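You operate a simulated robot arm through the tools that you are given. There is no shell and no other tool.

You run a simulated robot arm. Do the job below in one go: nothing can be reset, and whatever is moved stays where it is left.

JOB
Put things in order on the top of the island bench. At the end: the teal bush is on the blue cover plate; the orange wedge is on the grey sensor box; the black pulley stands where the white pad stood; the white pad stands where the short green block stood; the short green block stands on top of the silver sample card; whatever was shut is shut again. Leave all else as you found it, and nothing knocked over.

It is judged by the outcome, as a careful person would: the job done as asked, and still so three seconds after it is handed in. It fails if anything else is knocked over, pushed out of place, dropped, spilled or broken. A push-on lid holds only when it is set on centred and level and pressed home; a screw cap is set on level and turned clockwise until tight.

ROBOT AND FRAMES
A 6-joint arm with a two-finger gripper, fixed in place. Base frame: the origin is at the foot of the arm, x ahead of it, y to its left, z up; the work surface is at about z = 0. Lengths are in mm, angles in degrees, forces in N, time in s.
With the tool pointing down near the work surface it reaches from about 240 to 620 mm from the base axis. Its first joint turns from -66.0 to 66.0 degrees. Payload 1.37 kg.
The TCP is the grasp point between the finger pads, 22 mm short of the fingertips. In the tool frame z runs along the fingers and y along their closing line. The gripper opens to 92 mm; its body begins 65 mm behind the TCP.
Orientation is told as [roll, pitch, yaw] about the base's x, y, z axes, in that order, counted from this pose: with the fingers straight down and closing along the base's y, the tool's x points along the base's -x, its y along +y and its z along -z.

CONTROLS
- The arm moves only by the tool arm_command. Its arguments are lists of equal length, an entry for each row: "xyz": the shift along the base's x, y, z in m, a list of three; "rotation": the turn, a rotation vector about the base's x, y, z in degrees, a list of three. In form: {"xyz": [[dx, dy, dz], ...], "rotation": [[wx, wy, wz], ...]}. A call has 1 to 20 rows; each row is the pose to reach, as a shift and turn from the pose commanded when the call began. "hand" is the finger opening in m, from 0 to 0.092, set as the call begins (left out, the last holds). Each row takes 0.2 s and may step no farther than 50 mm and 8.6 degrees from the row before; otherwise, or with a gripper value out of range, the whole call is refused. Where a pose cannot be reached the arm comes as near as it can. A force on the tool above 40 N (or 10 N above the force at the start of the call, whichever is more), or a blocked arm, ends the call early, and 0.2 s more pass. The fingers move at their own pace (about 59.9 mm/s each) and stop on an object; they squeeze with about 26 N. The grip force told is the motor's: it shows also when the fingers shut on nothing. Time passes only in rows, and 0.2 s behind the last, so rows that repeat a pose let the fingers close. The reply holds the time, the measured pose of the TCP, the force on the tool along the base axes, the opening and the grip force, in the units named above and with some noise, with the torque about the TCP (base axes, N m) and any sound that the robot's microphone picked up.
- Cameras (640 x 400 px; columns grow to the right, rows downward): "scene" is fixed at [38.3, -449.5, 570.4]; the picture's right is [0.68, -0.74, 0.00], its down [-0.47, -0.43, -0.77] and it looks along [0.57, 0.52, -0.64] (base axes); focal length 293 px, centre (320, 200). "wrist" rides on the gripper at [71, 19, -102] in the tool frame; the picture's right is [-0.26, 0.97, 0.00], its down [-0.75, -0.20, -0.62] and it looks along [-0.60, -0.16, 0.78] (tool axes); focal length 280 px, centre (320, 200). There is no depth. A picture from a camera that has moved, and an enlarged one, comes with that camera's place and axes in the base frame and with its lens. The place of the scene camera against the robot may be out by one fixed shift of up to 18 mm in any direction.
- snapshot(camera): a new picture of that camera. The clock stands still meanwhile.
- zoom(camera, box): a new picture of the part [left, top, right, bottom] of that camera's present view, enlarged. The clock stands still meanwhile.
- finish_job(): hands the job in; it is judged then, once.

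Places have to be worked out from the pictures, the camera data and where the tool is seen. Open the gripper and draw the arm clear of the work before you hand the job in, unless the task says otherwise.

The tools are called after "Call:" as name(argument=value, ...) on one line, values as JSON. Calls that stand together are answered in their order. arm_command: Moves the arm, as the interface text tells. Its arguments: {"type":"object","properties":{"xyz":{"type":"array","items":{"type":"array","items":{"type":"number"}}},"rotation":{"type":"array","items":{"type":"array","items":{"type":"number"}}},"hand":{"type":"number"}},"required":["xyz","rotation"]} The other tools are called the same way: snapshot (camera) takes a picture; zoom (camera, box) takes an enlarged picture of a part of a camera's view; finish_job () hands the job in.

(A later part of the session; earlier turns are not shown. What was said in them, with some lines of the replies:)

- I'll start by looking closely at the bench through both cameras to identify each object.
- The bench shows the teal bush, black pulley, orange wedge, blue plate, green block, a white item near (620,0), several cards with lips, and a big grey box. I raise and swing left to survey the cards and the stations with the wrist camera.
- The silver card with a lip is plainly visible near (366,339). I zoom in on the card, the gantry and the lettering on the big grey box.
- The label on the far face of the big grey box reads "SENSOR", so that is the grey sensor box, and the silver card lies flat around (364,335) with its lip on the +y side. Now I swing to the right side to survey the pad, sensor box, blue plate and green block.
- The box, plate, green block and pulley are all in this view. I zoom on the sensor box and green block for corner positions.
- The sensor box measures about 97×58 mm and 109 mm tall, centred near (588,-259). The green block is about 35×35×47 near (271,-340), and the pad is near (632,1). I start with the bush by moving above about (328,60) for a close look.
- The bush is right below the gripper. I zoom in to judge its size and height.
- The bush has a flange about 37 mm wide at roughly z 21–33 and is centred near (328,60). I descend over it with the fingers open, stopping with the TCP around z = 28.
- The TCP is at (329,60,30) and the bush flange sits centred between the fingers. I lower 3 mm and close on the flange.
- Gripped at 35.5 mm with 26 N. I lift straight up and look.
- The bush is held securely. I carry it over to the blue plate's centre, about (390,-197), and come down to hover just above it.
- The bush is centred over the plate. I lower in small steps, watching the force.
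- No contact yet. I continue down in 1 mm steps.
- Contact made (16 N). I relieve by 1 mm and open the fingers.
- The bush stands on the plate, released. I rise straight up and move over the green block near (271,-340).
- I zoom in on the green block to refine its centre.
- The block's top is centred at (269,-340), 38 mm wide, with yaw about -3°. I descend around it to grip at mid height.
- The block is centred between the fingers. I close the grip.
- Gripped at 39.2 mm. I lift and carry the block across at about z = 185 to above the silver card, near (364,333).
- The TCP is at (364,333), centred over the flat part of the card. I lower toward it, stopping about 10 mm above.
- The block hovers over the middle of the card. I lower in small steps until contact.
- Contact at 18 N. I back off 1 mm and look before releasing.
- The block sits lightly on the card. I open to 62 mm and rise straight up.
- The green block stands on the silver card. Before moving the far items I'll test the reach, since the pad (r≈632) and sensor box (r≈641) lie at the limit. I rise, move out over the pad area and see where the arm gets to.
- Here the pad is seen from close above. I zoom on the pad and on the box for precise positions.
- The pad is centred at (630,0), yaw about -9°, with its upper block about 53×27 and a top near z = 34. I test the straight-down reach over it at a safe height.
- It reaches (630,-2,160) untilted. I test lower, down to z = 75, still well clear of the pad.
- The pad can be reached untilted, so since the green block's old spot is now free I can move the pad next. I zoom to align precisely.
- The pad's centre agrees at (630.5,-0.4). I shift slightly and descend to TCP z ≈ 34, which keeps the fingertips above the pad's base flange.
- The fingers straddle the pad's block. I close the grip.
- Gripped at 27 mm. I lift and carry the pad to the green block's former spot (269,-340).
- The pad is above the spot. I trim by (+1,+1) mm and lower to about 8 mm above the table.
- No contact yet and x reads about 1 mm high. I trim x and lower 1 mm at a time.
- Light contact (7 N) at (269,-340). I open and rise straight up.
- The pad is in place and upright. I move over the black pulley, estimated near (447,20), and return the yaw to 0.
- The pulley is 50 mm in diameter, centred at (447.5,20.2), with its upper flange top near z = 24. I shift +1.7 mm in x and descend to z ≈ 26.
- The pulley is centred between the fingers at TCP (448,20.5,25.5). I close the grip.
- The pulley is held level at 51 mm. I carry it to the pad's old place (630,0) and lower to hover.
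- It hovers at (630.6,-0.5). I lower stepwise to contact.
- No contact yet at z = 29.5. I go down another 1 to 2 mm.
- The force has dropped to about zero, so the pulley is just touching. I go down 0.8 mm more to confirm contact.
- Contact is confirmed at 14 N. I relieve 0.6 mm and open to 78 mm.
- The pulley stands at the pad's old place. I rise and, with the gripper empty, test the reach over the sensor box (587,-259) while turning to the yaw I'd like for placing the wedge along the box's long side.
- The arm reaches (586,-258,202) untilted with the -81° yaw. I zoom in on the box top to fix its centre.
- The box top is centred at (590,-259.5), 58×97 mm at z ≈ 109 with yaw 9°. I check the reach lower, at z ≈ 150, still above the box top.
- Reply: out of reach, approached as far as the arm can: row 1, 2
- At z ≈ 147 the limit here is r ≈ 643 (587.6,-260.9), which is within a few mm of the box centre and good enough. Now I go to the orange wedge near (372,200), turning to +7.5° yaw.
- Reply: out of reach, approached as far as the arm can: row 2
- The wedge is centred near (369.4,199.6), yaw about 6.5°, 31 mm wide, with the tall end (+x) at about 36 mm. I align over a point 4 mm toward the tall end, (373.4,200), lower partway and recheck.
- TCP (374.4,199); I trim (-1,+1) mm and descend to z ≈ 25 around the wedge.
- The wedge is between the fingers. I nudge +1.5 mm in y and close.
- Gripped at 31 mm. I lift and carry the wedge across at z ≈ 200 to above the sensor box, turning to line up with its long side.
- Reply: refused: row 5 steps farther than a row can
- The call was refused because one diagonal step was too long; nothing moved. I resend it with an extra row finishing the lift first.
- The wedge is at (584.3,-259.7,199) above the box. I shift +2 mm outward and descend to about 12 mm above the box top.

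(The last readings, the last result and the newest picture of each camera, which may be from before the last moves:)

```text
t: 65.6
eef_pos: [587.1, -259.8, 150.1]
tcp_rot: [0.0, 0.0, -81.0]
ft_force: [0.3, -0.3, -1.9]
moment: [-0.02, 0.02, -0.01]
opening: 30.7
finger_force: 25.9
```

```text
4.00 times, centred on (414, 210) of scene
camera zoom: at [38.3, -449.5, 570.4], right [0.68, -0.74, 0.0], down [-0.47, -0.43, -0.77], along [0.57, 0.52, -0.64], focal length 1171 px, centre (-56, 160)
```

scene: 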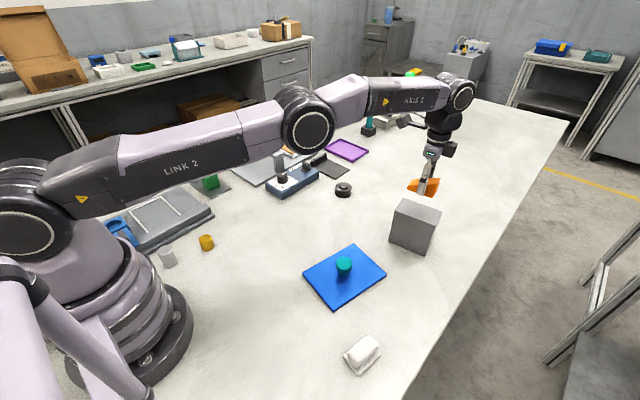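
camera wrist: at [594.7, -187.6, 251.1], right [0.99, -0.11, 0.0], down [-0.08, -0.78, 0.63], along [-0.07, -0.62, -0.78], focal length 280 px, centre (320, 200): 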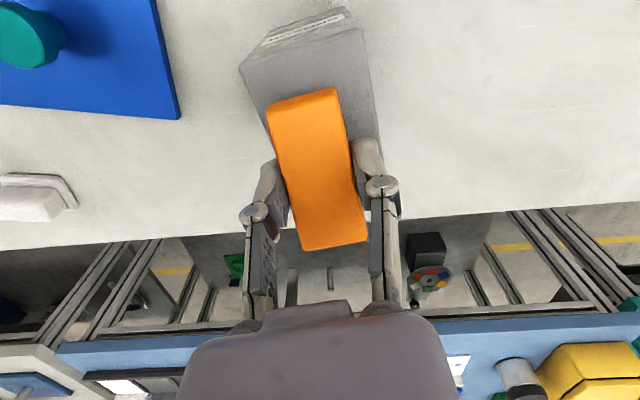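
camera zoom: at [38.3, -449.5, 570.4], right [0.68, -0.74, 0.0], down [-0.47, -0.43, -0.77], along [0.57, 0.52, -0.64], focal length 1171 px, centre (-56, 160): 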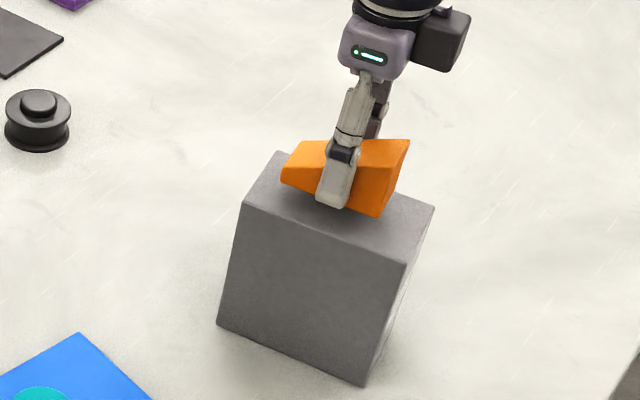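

The wedge is aligned with the box and about 14 mm above. I lower in small steps.

Call:
arm_command(xyz=[[0, 0, -0.005], [0, 0, -0.009], [0, 0, -0.011]], rotation=[[0, 0, 0], [0, 0, 0], [0, 0, 0]])

Call:
zoom(camera="scene", box=[374, 175, 454, 235])

```text
t: 66.4
eef_pos: [586.9, -260.3, 140.8]
tcp_rot: [-0.1, 0.0, -80.9]
ft_force: [0.0, -0.9, -0.5]
moment: [0.03, -0.01, -0.01]
opening: 30.9
finger_force: 25.7
```

```text
6.67 times, centred on (414, 205) of scene
camera zoom: at [38.3, -449.5, 570.4], right [0.68, -0.74, 0.0], down [-0.47, -0.43, -0.77], along [0.57, 0.52, -0.64], focal length 1952 px, centre (-307, 167)
```

zoom: 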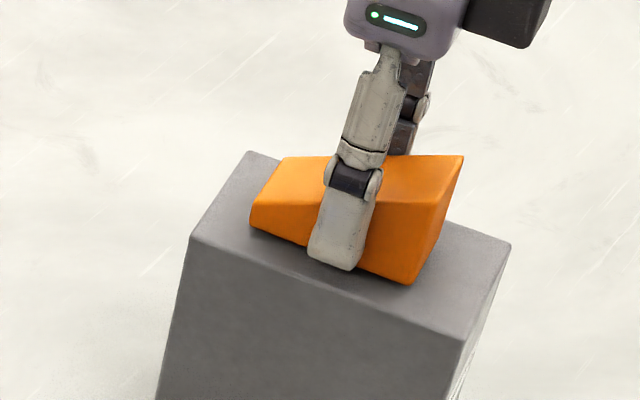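

Nearly touching and no force yet. I lower 1 mm per call and watch the force.

Call:
arm_command(xyz=[[0, 0, -0.001], [0, 0, -0.002]], rotation=[[0, 0, 0], [0, 0, 0]])

Call:
arm_command(xyz=[[0, 0, -0.001], [0, 0, -0.001]], rotation=[[0, 0, 0], [0, 0, 0]])

```text
t: 67.0
eef_pos: [586.6, -260.1, 137.5]
tcp_rot: [0.1, 0.0, -81.1]
ft_force: [0.5, -1.2, 0.3]
moment: [0.02, 0.01, 0.0]
opening: 30.9
finger_force: 26.0
```

```text
t: 67.6
eef_pos: [588.1, -260.7, 137.1]
tcp_rot: [0.0, -0.1, -80.9]
ft_force: [0.0, -0.3, 0.3]
moment: [-0.06, -0.01, 0.01]
opening: 30.9
finger_force: 26.1
```

Still no clear contact at z ≈ 137. I continue down 1 mm.

Call:
arm_command(xyz=[[0, 0, -0.001], [0, 0, -0.001]], rotation=[[0, 0, 0], [0, 0, 0]])

Call:
zoom(camera="scene", box=[374, 175, 454, 235])

```text
t: 68.2
eef_pos: [587.2, -261.4, 137.3]
tcp_rot: [0.1, -0.1, -80.9]
ft_force: [-2.0, -0.1, 8.4]
moment: [0.06, 0.05, 0.0]
opening: 30.8
finger_force: 26.0
```

```text
6.67 times, centred on (414, 205) of scene
camera zoom: at [38.2, -449.5, 570.4], right [0.68, -0.74, 0.0], down [-0.47, -0.43, -0.77], along [0.57, 0.52, -0.64], focal length 1952 px, centre (-307, 167)
```

zoom: 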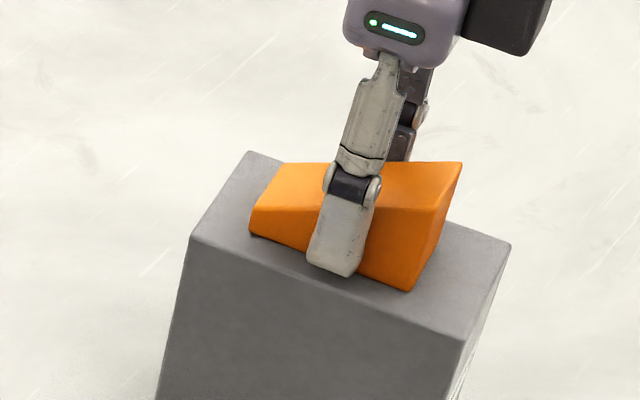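

Contact at 8 N and the wedge rests flat on the box. I open to 55 mm and rise.

Call:
arm_command(xyz=[[0, 0, 0], [0, 0, 0], [0, 0, 0]], rotation=[[0, 0, 0], [0, 0, 0], [0, 0, 0]], hand=0.055)

Call:
zoom(camera="scene", box=[374, 175, 454, 235])

Call:
arm_command(xyz=[[0, 0, 0.015], [0, 0, 0.04], [0, 0, 0.08], [0, 0, 0.11]], rotation=[[0, 0, 0], [0, 0, 0], [0, 0, 0], [0, 0, 0]])

Call:
snapshot(camera="wrist")

Call:
snapshot(camera="scene")

```text
t: 69.0
eef_pos: [588.4, -260.6, 136.3]
tcp_rot: [0.0, 0.0, -80.9]
ft_force: [0.5, 0.2, 0.4]
moment: [0.0, -0.02, 0.02]
opening: 55.1
finger_force: 0.0
```

```text
6.67 times, centred on (414, 205) of scene
camera zoom: at [38.3, -449.5, 570.4], right [0.68, -0.74, 0.0], down [-0.47, -0.43, -0.77], along [0.57, 0.52, -0.64], focal length 1952 px, centre (-307, 167)
```

zoom: 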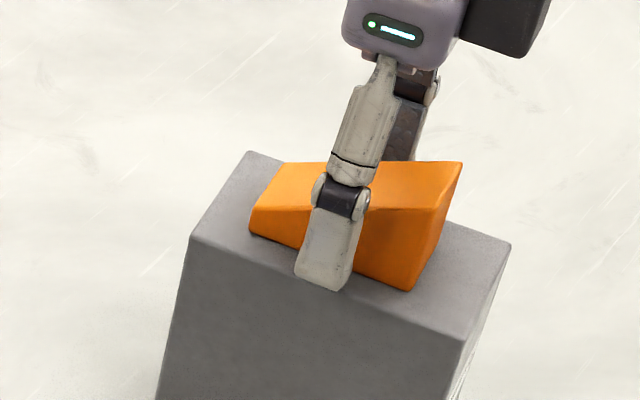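

```text
t: 70.0
eef_pos: [578.9, -257.5, 245.5]
tcp_rot: [-0.1, 0.1, -80.9]
ft_force: [-0.1, -0.4, 0.6]
moment: [0.0, -0.01, -0.02]
opening: 55.1
finger_force: 0.0
out of reach, approached as far as the arm can: row 4
```

```text
taken
camera wrist: at [586.8, -184.8, 346.0], right [0.99, -0.11, 0.0], down [-0.08, -0.78, 0.62], along [-0.07, -0.62, -0.78], focal length 280 px, centre (320, 200)
```

wrist: 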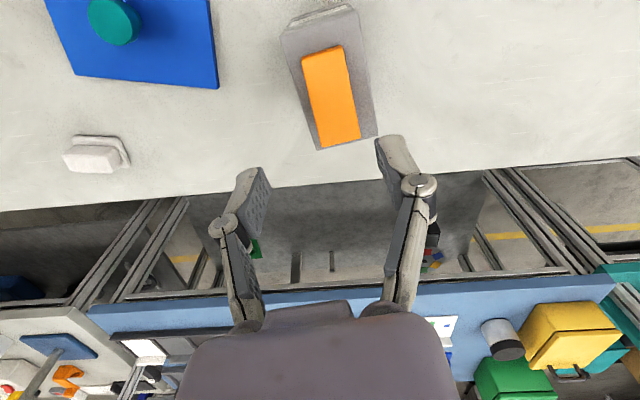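

```text
taken
```

scene: 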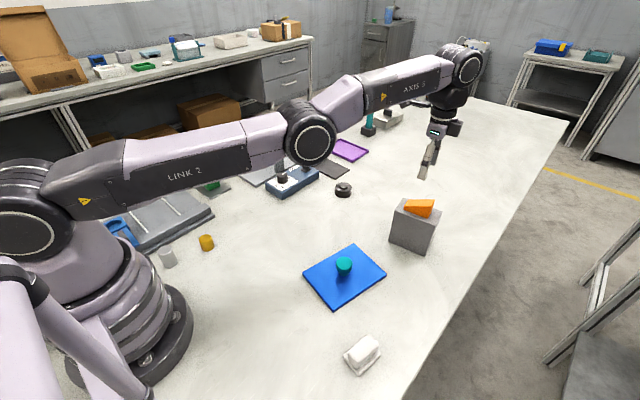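

The wedge stands on the sensor box. I retract the arm to a high, clear pose near the start, fingers open, and then check everything.

Call:
arm_command(xyz=[[-0.021, 0.03, 0.01], [-0.042, 0.06, 0.02], [-0.063, 0.095, 0.03], [-0.084, 0.13, 0.04], [-0.105, 0.165, 0.05], [-0.126, 0.2, 0.06], [-0.147, 0.235, 0.07], [-0.168, 0.27, 0.08], [-0.189, 0.305, 0.09], [-0.21, 0.34, 0.1], [-0.234, 0.351, 0.105]], rotation=[[0, 0, 7.4], [0, 0, 14.8], [0, 0, 22.2], [0, 0, 29.6], [0, 0, 37], [0, 0, 44.4], [0, 0, 51.8], [0, 0, 59.2], [0, 0, 66.6], [0, 0, 74], [0, 0, 81]], hand=0.092)

Call:
snapshot(camera="scene")

Call:
snapshot(camera="wrist")

Call:
zoom(camera="scene", box=[80, 110, 400, 310])

Call:
zoom(camera="scene", box=[290, 160, 470, 390])

```text
t: 72.4
eef_pos: [578.2, 13.5, 405.9]
tcp_rot: [-0.9, 2.7, -17.7]
ft_force: [-0.4, 0.3, -0.3]
moment: [0.01, 0.0, 0.01]
opening: 92.0
finger_force: 0.0
out of reach, approached as far as the arm can: row 1, 2, 3, 4, 5, 6, 7, 8, 9, 10, 11
```

```text
taken
```

scene: 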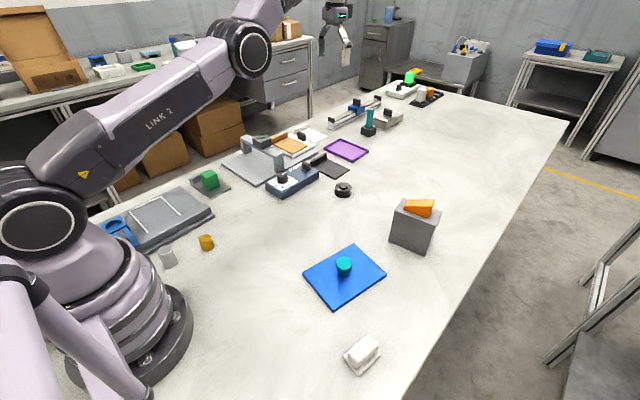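

```text
taken
camera wrist: at [520.9, 53.1, 509.2], right [0.54, 0.84, -0.03], down [0.69, -0.42, 0.59], along [0.49, -0.34, -0.8], focal length 280 px, centre (320, 200)
```

wrist: 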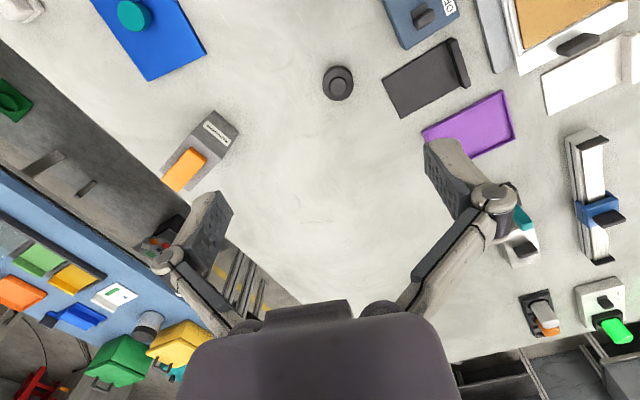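

```text
2.00 times, centred on (240, 210) of scene
camera zoom: at [38.3, -449.5, 570.4], right [0.68, -0.74, 0.0], down [-0.47, -0.43, -0.77], along [0.57, 0.52, -0.64], focal length 586 px, centre (480, 180)
```

zoom: 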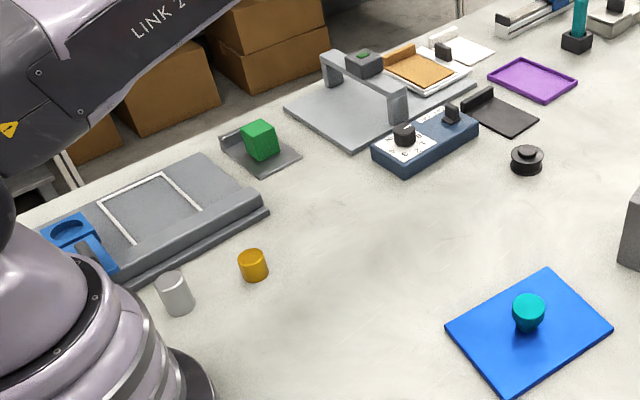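

```text
1.74 times, centred on (380, 275) of scene
camera zoom: at [38.3, -449.5, 570.4], right [0.68, -0.74, 0.0], down [-0.47, -0.43, -0.77], along [0.57, 0.52, -0.64], focal length 509 px, centre (216, 70)
```

zoom: 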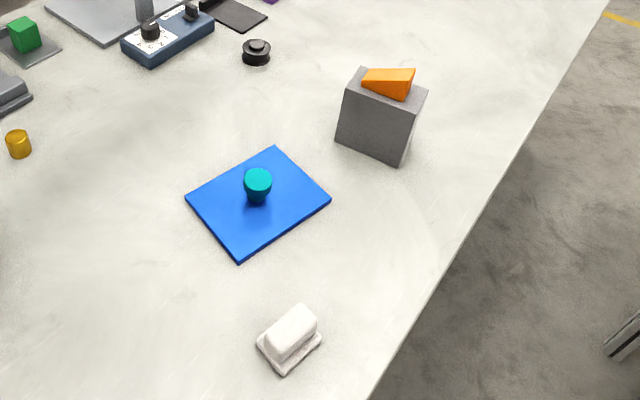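

All five items are where they should be and the rest of the bench looks unchanged. The arm is high but stretched out, so I bring it back in toward its start pose before handing in.

Call:
arm_command(xyz=[[-0.04, 0.015, -0.005], [-0.08, 0.03, -0.01], [-0.12, 0.045, -0.02], [-0.16, 0.06, -0.03], [-0.2, 0.075, -0.04], [-0.23, 0.08, -0.05]], rotation=[[0, 0, 3], [0, 0, 6], [0, 0, 9], [0, 0, 12], [0, 0, 15], [0, 0, 17]], hand=0.092)

Call:
snapshot(camera="wrist")

Call:
snapshot(camera="scene")

Call:
zoom(camera="scene", box=[320, 60, 480, 160])

```text
t: 73.8
eef_pos: [561.0, 140.3, 399.5]
tcp_rot: [-1.2, 3.2, -1.1]
ft_force: [0.5, 0.6, 0.0]
moment: [-0.03, 0.01, -0.03]
opening: 92.0
finger_force: 0.1
out of reach, approached as far as the arm can: row 1, 2, 3, 4, 5, 6
```

```text
taken
camera wrist: at [496.0, 163.2, 504.2], right [0.28, 0.96, -0.03], down [0.78, -0.21, 0.59], along [0.56, -0.19, -0.81], focal length 280 px, centre (320, 200)
```

wrist: 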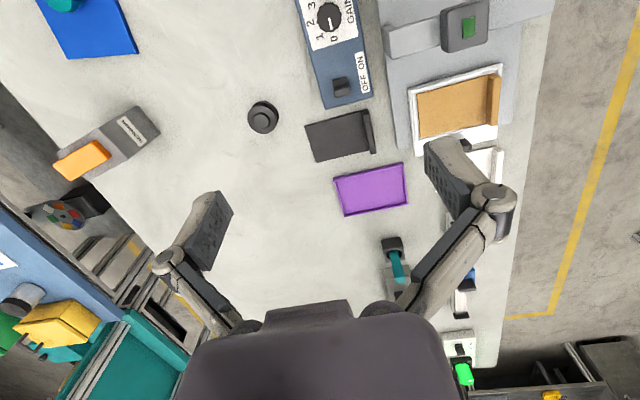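

```text
taken
```

scene: 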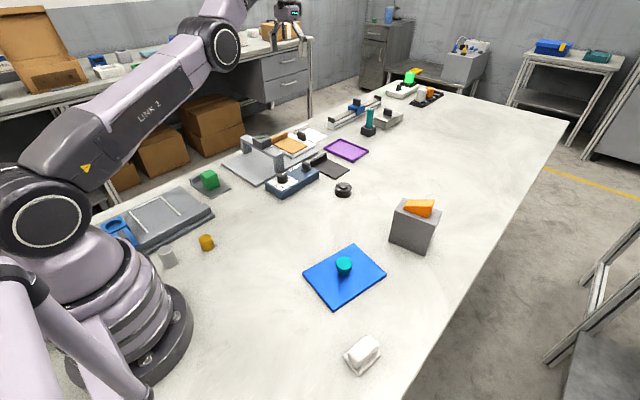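

```text
4.00 times, centred on (400, 110) of scene
camera zoom: at [38.2, -449.5, 570.4], right [0.68, -0.74, 0.0], down [-0.47, -0.43, -0.77], along [0.57, 0.52, -0.64], focal length 1171 px, centre (0, 560)
```

zoom: 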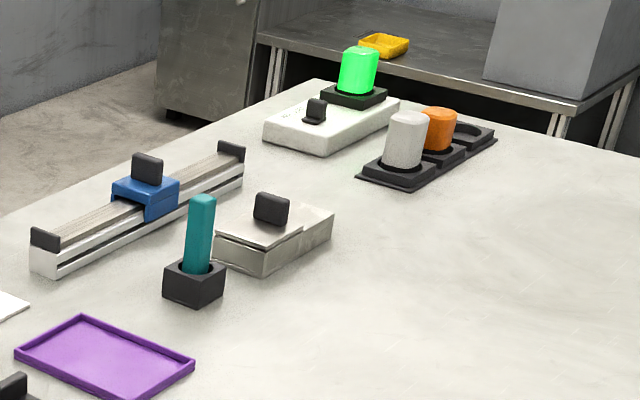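

Every item is in its place: bush on the blue plate, wedge on the sensor box, pulley where the pad was, pad where the green block was, and the green block on the silver card. Nothing was opened, everything else is unchanged, and the arm is high and clear with its fingers open, so I hand the job in.

Call:
finish_job()

```text
The job is handed in.
```

The job is handed in, and in the last pictures all five items were upright and in place:

- **Teal bush:** standing on the blue cover plate, near its centre.
- **Orange wedge:** resting flat on top of the grey sensor box (the one labelled "SENSOR"). It sits a few millimetres off centre, because the box is at the limit of the arm's reach.
- **Black pulley:** standing where the white pad stood, at about (630, 0) mm.
- **White pad:** standing where the short green block stood, at about (269, -340) mm.
- **Short green block:** standing on the flat part of the silver sample card.

Nothing needed opening, so everything that was shut stayed shut. The rest of the bench looked unchanged, with nothing knocked over.

At the end the arm would not go all the way back to its start pose. It finished with the fingers open and the tool about 400 mm above the bench, clear of everything.
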